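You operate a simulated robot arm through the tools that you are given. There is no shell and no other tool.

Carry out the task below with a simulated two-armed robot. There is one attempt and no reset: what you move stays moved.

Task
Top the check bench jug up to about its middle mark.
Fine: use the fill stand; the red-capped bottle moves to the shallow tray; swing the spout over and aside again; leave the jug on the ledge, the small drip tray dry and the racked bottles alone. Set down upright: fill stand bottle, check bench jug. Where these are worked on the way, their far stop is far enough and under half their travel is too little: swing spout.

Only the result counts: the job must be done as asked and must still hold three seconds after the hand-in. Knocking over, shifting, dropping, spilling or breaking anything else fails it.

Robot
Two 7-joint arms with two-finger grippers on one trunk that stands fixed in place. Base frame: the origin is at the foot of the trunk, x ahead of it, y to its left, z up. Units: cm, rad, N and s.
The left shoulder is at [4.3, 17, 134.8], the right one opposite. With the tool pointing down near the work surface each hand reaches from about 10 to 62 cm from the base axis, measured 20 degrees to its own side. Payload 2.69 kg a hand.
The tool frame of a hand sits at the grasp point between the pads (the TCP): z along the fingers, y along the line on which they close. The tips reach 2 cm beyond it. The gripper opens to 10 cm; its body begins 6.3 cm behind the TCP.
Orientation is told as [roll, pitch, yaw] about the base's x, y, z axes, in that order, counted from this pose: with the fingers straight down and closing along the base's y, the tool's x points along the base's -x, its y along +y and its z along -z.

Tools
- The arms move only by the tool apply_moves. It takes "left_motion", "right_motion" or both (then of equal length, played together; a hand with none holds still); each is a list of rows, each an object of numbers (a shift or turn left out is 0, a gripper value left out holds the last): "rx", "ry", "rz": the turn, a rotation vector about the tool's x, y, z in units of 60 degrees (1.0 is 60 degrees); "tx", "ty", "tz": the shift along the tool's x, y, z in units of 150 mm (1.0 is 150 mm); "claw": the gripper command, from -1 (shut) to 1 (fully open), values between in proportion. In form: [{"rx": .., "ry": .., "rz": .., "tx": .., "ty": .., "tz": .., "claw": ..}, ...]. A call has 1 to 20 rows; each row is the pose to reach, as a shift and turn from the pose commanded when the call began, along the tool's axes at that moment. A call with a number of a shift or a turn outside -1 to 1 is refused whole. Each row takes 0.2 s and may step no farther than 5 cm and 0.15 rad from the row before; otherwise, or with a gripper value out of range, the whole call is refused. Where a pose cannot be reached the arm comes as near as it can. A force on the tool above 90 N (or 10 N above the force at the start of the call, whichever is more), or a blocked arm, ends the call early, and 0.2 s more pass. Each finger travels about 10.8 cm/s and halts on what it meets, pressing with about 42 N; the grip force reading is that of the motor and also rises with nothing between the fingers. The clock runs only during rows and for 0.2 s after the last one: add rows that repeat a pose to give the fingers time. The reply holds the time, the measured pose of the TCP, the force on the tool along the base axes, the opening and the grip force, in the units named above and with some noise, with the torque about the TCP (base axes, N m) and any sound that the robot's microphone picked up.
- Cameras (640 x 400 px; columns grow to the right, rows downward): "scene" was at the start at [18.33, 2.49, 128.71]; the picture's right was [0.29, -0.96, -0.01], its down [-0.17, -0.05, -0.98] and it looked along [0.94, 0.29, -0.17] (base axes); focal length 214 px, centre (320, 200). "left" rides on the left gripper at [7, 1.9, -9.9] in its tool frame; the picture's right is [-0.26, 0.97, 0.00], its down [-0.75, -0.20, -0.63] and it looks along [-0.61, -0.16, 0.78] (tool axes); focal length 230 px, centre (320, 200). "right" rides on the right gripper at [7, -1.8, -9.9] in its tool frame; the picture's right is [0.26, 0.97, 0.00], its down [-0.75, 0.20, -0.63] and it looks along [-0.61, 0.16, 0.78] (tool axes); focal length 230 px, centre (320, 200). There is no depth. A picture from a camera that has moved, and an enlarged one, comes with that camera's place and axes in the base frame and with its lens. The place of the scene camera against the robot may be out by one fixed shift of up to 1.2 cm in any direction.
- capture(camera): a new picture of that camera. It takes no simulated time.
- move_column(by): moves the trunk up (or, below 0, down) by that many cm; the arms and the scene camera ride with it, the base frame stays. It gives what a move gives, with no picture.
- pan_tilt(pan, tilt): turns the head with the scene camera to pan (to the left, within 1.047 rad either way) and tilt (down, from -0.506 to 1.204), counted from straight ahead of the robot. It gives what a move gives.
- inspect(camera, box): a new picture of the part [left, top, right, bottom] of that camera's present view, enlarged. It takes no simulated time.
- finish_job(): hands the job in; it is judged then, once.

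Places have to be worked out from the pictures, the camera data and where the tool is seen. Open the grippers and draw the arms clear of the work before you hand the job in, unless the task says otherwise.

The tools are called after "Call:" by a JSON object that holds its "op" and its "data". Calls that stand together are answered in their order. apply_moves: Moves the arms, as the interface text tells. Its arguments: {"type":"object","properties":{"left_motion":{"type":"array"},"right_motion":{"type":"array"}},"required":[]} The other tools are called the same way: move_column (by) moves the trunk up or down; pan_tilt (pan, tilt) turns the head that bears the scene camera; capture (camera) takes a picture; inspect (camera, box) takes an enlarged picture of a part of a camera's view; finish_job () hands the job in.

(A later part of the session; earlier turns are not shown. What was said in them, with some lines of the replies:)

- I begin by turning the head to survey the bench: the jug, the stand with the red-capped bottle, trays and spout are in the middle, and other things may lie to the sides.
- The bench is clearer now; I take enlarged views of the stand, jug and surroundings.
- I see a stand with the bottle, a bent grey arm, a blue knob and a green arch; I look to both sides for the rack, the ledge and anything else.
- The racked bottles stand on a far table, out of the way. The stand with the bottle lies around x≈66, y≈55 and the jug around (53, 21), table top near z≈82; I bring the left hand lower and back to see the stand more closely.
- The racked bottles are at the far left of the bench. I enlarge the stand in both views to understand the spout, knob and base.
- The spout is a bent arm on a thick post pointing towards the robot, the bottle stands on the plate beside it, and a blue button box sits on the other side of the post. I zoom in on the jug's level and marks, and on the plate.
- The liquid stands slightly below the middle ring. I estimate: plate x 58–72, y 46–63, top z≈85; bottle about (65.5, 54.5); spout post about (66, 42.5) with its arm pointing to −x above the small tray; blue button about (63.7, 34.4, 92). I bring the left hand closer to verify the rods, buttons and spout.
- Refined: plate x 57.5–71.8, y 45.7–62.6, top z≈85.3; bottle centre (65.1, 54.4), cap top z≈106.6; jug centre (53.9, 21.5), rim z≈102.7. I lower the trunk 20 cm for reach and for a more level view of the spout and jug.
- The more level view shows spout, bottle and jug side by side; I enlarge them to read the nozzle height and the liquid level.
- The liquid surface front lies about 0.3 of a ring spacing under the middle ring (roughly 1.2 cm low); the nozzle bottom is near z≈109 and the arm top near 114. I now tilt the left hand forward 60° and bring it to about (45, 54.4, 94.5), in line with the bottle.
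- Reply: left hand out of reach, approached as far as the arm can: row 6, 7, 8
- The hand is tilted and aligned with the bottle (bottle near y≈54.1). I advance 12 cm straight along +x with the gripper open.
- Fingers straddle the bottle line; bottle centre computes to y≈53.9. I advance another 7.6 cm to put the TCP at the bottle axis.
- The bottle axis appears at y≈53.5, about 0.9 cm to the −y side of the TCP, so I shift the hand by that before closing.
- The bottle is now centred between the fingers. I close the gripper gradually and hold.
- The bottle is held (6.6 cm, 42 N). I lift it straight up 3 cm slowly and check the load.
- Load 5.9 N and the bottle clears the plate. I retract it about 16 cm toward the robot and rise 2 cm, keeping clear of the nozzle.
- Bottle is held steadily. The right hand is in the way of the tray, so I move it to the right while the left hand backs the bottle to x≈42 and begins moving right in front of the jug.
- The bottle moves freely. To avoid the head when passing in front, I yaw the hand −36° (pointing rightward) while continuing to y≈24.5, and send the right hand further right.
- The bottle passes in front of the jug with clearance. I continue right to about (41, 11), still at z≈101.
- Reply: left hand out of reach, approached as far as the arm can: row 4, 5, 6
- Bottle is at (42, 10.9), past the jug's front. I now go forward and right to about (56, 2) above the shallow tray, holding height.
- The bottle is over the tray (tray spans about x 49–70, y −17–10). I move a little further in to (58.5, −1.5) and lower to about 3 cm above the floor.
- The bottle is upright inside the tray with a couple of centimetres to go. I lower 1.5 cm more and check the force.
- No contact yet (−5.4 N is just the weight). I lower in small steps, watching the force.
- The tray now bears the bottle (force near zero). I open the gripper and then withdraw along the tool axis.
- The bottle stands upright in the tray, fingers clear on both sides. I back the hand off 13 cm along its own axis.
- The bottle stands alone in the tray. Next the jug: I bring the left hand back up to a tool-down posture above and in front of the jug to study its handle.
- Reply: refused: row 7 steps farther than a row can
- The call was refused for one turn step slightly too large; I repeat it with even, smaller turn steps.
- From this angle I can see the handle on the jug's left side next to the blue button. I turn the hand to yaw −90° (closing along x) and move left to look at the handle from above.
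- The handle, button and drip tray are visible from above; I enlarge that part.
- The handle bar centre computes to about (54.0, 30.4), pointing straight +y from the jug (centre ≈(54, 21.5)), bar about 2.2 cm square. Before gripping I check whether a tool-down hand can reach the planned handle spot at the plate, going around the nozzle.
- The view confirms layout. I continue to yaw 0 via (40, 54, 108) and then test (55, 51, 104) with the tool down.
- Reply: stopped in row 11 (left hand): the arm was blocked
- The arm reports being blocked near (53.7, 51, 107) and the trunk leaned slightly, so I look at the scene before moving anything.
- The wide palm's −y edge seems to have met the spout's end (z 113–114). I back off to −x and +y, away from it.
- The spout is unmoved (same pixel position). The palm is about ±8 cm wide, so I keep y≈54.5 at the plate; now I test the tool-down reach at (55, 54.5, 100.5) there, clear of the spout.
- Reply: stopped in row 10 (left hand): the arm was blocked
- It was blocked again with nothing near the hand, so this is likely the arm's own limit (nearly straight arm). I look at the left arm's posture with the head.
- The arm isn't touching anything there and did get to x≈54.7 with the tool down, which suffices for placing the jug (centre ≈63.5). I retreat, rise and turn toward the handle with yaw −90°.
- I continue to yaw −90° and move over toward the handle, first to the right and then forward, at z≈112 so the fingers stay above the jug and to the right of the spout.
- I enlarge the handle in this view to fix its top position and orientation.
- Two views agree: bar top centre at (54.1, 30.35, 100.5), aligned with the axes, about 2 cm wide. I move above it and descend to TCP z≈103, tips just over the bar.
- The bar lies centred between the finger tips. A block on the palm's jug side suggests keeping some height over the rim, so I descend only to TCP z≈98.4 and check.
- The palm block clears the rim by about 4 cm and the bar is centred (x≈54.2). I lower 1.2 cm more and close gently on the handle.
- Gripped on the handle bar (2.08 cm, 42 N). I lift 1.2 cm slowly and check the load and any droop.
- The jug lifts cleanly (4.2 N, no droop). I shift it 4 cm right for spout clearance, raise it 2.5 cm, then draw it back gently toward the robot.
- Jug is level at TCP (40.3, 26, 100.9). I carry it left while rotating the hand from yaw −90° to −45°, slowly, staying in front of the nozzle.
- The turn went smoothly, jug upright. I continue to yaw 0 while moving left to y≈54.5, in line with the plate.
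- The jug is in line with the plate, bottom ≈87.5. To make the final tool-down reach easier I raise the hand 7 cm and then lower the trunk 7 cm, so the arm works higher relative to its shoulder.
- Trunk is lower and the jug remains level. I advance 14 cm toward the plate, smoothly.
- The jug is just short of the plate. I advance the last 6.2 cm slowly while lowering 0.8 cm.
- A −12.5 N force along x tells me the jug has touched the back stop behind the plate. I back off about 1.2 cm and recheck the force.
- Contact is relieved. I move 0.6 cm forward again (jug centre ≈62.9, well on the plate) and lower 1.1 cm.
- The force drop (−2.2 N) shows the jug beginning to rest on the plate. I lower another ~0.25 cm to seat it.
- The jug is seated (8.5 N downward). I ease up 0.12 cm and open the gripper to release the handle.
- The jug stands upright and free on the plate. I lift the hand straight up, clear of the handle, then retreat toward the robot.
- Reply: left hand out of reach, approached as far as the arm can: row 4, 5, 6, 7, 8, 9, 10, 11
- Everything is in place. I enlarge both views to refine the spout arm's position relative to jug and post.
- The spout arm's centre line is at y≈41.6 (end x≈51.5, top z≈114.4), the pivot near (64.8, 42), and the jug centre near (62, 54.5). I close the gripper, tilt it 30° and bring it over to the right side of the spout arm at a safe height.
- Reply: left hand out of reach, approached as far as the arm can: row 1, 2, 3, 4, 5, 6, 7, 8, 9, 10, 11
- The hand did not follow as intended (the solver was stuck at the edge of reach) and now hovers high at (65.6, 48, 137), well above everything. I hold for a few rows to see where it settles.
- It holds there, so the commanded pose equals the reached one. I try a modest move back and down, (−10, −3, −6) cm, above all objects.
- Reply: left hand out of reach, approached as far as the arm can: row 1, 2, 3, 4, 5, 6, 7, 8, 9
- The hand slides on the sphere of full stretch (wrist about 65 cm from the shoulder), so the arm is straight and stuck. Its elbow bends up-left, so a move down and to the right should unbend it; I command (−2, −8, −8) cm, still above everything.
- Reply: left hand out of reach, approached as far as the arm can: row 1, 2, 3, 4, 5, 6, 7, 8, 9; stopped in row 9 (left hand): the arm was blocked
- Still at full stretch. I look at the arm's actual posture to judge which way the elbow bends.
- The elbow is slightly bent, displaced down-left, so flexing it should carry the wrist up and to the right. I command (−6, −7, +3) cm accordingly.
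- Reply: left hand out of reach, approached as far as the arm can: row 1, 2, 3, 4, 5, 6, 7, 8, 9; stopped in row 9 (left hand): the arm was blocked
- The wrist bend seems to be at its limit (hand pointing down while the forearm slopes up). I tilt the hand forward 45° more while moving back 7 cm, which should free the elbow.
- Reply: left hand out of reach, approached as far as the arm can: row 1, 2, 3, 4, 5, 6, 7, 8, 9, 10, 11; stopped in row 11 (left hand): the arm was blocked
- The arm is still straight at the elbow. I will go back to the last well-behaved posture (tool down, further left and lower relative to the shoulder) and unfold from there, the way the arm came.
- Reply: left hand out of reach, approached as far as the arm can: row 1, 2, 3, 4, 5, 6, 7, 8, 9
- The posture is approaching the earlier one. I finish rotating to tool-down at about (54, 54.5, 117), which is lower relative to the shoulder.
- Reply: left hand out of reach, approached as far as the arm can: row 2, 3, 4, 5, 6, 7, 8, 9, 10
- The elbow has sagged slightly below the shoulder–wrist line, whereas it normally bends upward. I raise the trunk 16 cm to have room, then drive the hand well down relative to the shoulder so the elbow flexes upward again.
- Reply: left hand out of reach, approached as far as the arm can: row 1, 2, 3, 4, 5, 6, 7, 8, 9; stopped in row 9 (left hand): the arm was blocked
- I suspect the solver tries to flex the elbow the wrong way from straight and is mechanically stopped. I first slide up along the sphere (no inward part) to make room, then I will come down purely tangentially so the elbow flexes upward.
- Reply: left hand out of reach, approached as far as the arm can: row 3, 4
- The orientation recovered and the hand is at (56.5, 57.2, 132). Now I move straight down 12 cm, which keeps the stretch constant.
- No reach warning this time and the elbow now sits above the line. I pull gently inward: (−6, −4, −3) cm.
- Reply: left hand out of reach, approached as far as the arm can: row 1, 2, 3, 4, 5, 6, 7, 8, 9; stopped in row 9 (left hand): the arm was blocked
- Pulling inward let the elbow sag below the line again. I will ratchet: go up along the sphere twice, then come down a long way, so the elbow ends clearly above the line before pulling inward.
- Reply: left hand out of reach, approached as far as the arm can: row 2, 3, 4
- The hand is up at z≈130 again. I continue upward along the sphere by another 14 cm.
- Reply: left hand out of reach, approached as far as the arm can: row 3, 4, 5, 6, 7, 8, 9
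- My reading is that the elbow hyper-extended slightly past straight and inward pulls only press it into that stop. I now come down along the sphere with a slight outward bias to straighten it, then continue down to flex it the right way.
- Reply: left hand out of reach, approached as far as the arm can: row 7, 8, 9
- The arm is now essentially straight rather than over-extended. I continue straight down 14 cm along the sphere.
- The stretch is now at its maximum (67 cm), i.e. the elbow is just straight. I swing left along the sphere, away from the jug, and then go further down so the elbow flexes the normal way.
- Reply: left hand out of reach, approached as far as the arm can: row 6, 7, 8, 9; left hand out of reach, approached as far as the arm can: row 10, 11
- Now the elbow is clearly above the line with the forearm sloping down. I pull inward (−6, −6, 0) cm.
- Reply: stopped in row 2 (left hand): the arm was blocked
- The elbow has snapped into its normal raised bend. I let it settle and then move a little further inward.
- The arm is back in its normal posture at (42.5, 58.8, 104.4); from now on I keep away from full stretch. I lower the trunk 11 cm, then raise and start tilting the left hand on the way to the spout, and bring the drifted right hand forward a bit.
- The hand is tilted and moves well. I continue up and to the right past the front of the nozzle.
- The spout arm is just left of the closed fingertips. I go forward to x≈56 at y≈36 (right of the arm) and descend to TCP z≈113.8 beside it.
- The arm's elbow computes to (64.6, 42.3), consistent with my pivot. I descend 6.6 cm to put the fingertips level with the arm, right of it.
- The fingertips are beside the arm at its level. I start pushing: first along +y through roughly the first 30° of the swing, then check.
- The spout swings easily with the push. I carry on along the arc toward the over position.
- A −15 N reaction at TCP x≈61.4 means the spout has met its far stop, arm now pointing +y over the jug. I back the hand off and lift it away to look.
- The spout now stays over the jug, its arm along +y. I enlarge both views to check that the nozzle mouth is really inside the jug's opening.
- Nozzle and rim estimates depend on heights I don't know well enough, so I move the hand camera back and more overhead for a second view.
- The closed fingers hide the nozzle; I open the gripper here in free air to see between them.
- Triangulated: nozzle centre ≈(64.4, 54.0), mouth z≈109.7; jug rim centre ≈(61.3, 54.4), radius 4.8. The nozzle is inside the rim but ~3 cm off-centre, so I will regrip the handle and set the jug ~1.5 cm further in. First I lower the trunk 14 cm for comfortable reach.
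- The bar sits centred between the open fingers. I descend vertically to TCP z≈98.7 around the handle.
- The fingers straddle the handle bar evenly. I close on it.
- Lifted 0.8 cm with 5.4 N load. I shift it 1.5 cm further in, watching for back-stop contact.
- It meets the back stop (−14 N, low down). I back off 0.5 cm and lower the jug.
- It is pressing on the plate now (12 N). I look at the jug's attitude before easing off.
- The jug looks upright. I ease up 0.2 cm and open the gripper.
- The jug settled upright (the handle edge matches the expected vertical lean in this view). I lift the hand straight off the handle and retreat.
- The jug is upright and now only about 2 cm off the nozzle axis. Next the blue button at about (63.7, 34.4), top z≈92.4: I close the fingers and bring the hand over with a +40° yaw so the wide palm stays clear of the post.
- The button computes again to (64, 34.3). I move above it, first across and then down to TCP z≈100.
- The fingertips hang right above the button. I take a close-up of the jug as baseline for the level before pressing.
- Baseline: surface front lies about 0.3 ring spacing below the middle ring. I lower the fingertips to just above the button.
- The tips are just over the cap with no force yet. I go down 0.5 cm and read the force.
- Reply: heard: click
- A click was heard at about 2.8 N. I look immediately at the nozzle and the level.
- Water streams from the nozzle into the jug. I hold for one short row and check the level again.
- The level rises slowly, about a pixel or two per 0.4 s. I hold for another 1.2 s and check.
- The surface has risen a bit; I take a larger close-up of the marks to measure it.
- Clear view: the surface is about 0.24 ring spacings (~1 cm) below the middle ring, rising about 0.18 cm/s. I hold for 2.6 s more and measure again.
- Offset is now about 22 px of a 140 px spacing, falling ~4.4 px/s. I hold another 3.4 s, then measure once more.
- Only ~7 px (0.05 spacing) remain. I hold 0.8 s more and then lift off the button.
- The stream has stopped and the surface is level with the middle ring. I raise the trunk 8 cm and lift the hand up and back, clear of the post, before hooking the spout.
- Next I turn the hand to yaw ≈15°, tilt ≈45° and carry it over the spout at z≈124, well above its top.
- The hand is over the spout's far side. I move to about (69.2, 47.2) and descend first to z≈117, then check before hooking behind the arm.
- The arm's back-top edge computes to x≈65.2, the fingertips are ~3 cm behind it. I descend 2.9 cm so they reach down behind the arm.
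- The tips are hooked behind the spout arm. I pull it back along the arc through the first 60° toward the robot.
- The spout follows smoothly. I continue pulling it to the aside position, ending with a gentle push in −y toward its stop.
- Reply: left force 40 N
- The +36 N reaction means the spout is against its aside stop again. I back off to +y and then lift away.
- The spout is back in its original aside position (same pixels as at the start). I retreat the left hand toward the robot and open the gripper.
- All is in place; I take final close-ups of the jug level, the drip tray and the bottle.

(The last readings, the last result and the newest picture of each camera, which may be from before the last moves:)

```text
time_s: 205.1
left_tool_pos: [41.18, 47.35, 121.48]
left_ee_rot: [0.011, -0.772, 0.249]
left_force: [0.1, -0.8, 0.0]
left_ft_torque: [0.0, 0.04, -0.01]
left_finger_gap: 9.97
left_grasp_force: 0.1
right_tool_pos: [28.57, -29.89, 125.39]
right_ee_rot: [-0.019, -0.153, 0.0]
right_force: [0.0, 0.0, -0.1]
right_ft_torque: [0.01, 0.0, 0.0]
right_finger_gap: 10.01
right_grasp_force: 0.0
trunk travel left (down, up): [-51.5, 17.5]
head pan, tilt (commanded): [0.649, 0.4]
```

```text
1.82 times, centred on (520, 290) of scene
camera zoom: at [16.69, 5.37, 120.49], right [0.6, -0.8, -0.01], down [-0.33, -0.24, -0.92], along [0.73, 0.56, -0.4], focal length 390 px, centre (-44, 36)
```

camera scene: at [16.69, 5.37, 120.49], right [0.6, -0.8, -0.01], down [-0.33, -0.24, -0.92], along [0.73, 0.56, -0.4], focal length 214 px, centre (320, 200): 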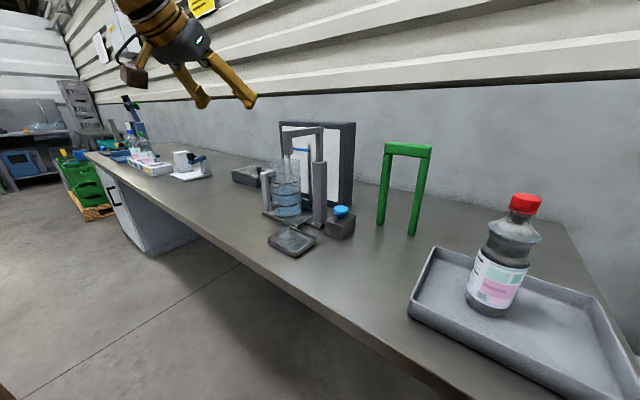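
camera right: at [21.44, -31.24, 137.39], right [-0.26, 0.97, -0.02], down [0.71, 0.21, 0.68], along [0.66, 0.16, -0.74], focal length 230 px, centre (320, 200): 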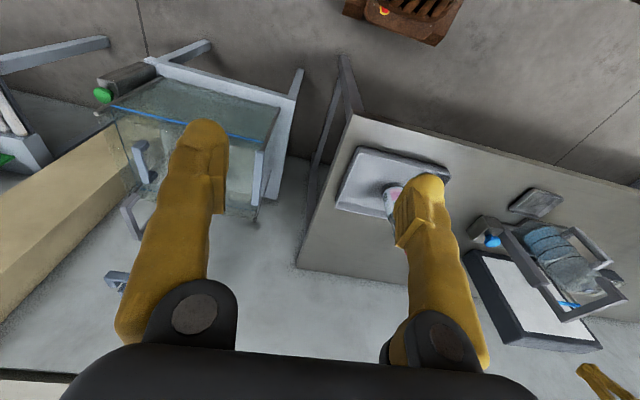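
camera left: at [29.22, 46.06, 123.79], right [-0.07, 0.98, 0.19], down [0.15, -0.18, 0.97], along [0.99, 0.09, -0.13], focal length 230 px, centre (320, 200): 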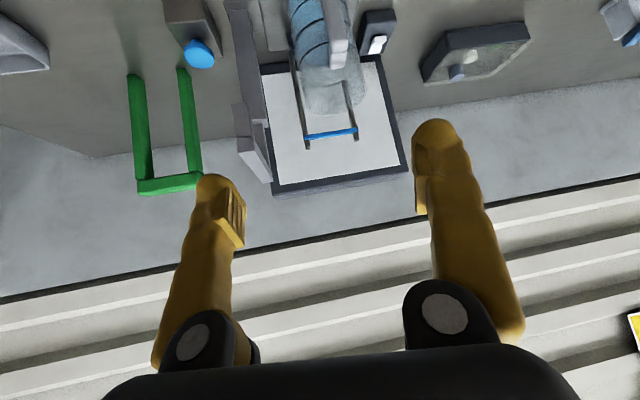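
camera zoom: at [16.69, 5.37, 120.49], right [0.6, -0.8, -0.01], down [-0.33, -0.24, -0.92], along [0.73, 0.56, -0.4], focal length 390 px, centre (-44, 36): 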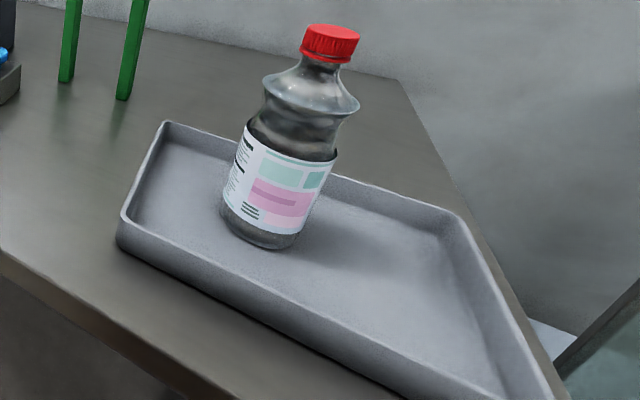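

The level sits on the middle ring, the drip tray is dry, the bottle stands upright in the shallow tray. I draw the left hand a little further back and up before handing in.

Call:
{"op": "apply_moves", "data": {"left_motion": [{"tx": 0.023, "ty": 0.046, "tz": -0.08, "claw": 1}, {"tx": 0.046, "ty": 0.091, "tz": -0.156, "claw": 1}, {"tx": 0.069, "ty": 0.137, "tz": -0.235, "claw": 1}, {"tx": 0.092, "ty": 0.182, "tz": -0.313, "claw": 1}, {"tx": 0.115, "ty": 0.228, "tz": -0.391, "claw": 1}, {"tx": 0.115, "ty": 0.228, "tz": -0.391, "claw": 1}, {"tx": 0.115, "ty": 0.228, "tz": -0.391, "claw": 1}]}}

Call:
{"op": "capture", "data": {"camera": "scene"}}

```text
time_s: 206.7
left_tool_pos: [35.21, 49.23, 124.51]
left_ee_rot: [0.009, -0.783, 0.252]
left_force: [-0.5, 0.1, -0.5]
left_ft_torque: [0.01, 0.01, -0.01]
left_finger_gap: 9.99
left_grasp_force: 0.0
right_tool_pos: [28.39, -29.76, 125.44]
right_ee_rot: [-0.02, -0.153, 0.001]
right_force: [-0.3, -0.8, 0.1]
right_ft_torque: [0.03, 0.01, 0.01]
right_finger_gap: 10.02
right_grasp_force: 0.1
trunk travel left (down, up): [-51.5, 17.5]
head pan, tilt (commanded): [0.649, 0.4]
```

```text
taken
camera scene: at [16.67, 5.37, 120.49], right [0.6, -0.8, -0.01], down [-0.33, -0.24, -0.92], along [0.73, 0.56, -0.4], focal length 214 px, centre (320, 200)
```

scene: 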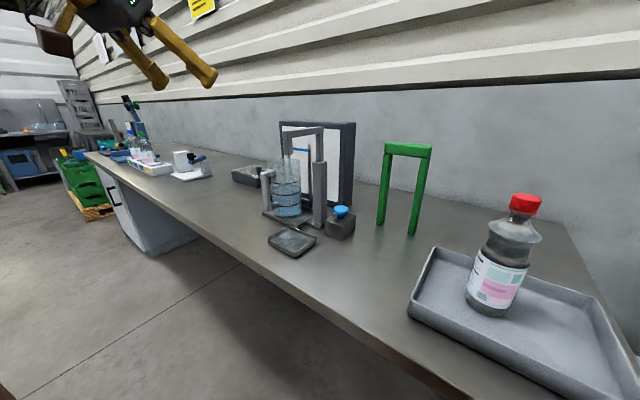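

Both grippers are open and both arms clear. The jug stands on the stand's ledge filled to its middle mark, the spout is aside, the bottle is in the shallow tray and the drip tray is dry, so I hand the job in.

Call:
{"op": "finish_job", "data": {}}

```text
The job is handed in.
```

The check bench jug is topped up to its middle mark, and I have handed the job in. The tool only confirmed that it was handed in, so I don't know the verdict.

The last pictures before hand-in showed:

- **Jug:** it stands upright on the fill stand's ledge, with the surface level with the middle ring.
- **Bottle:** the red-capped bottle stands upright in the shallow tray.
- **Spout:** I swung it over to its far stop, filled the jug, and swung it back against its aside stop.
- **Left untouched:** the small drip tray looks dry, and I did not go near the racked bottles.
- **Arms:** both grippers are open and drawn back from the work.

Three things happened on the way. The left hand's palm seems to have bumped the end of the spout once, with no visible shift. The left arm then got stuck at full stretch for a while and had to be worked free in open air. After first setting the jug down, I picked it up again and moved it about 1 cm further in so the nozzle sat better over its mouth.
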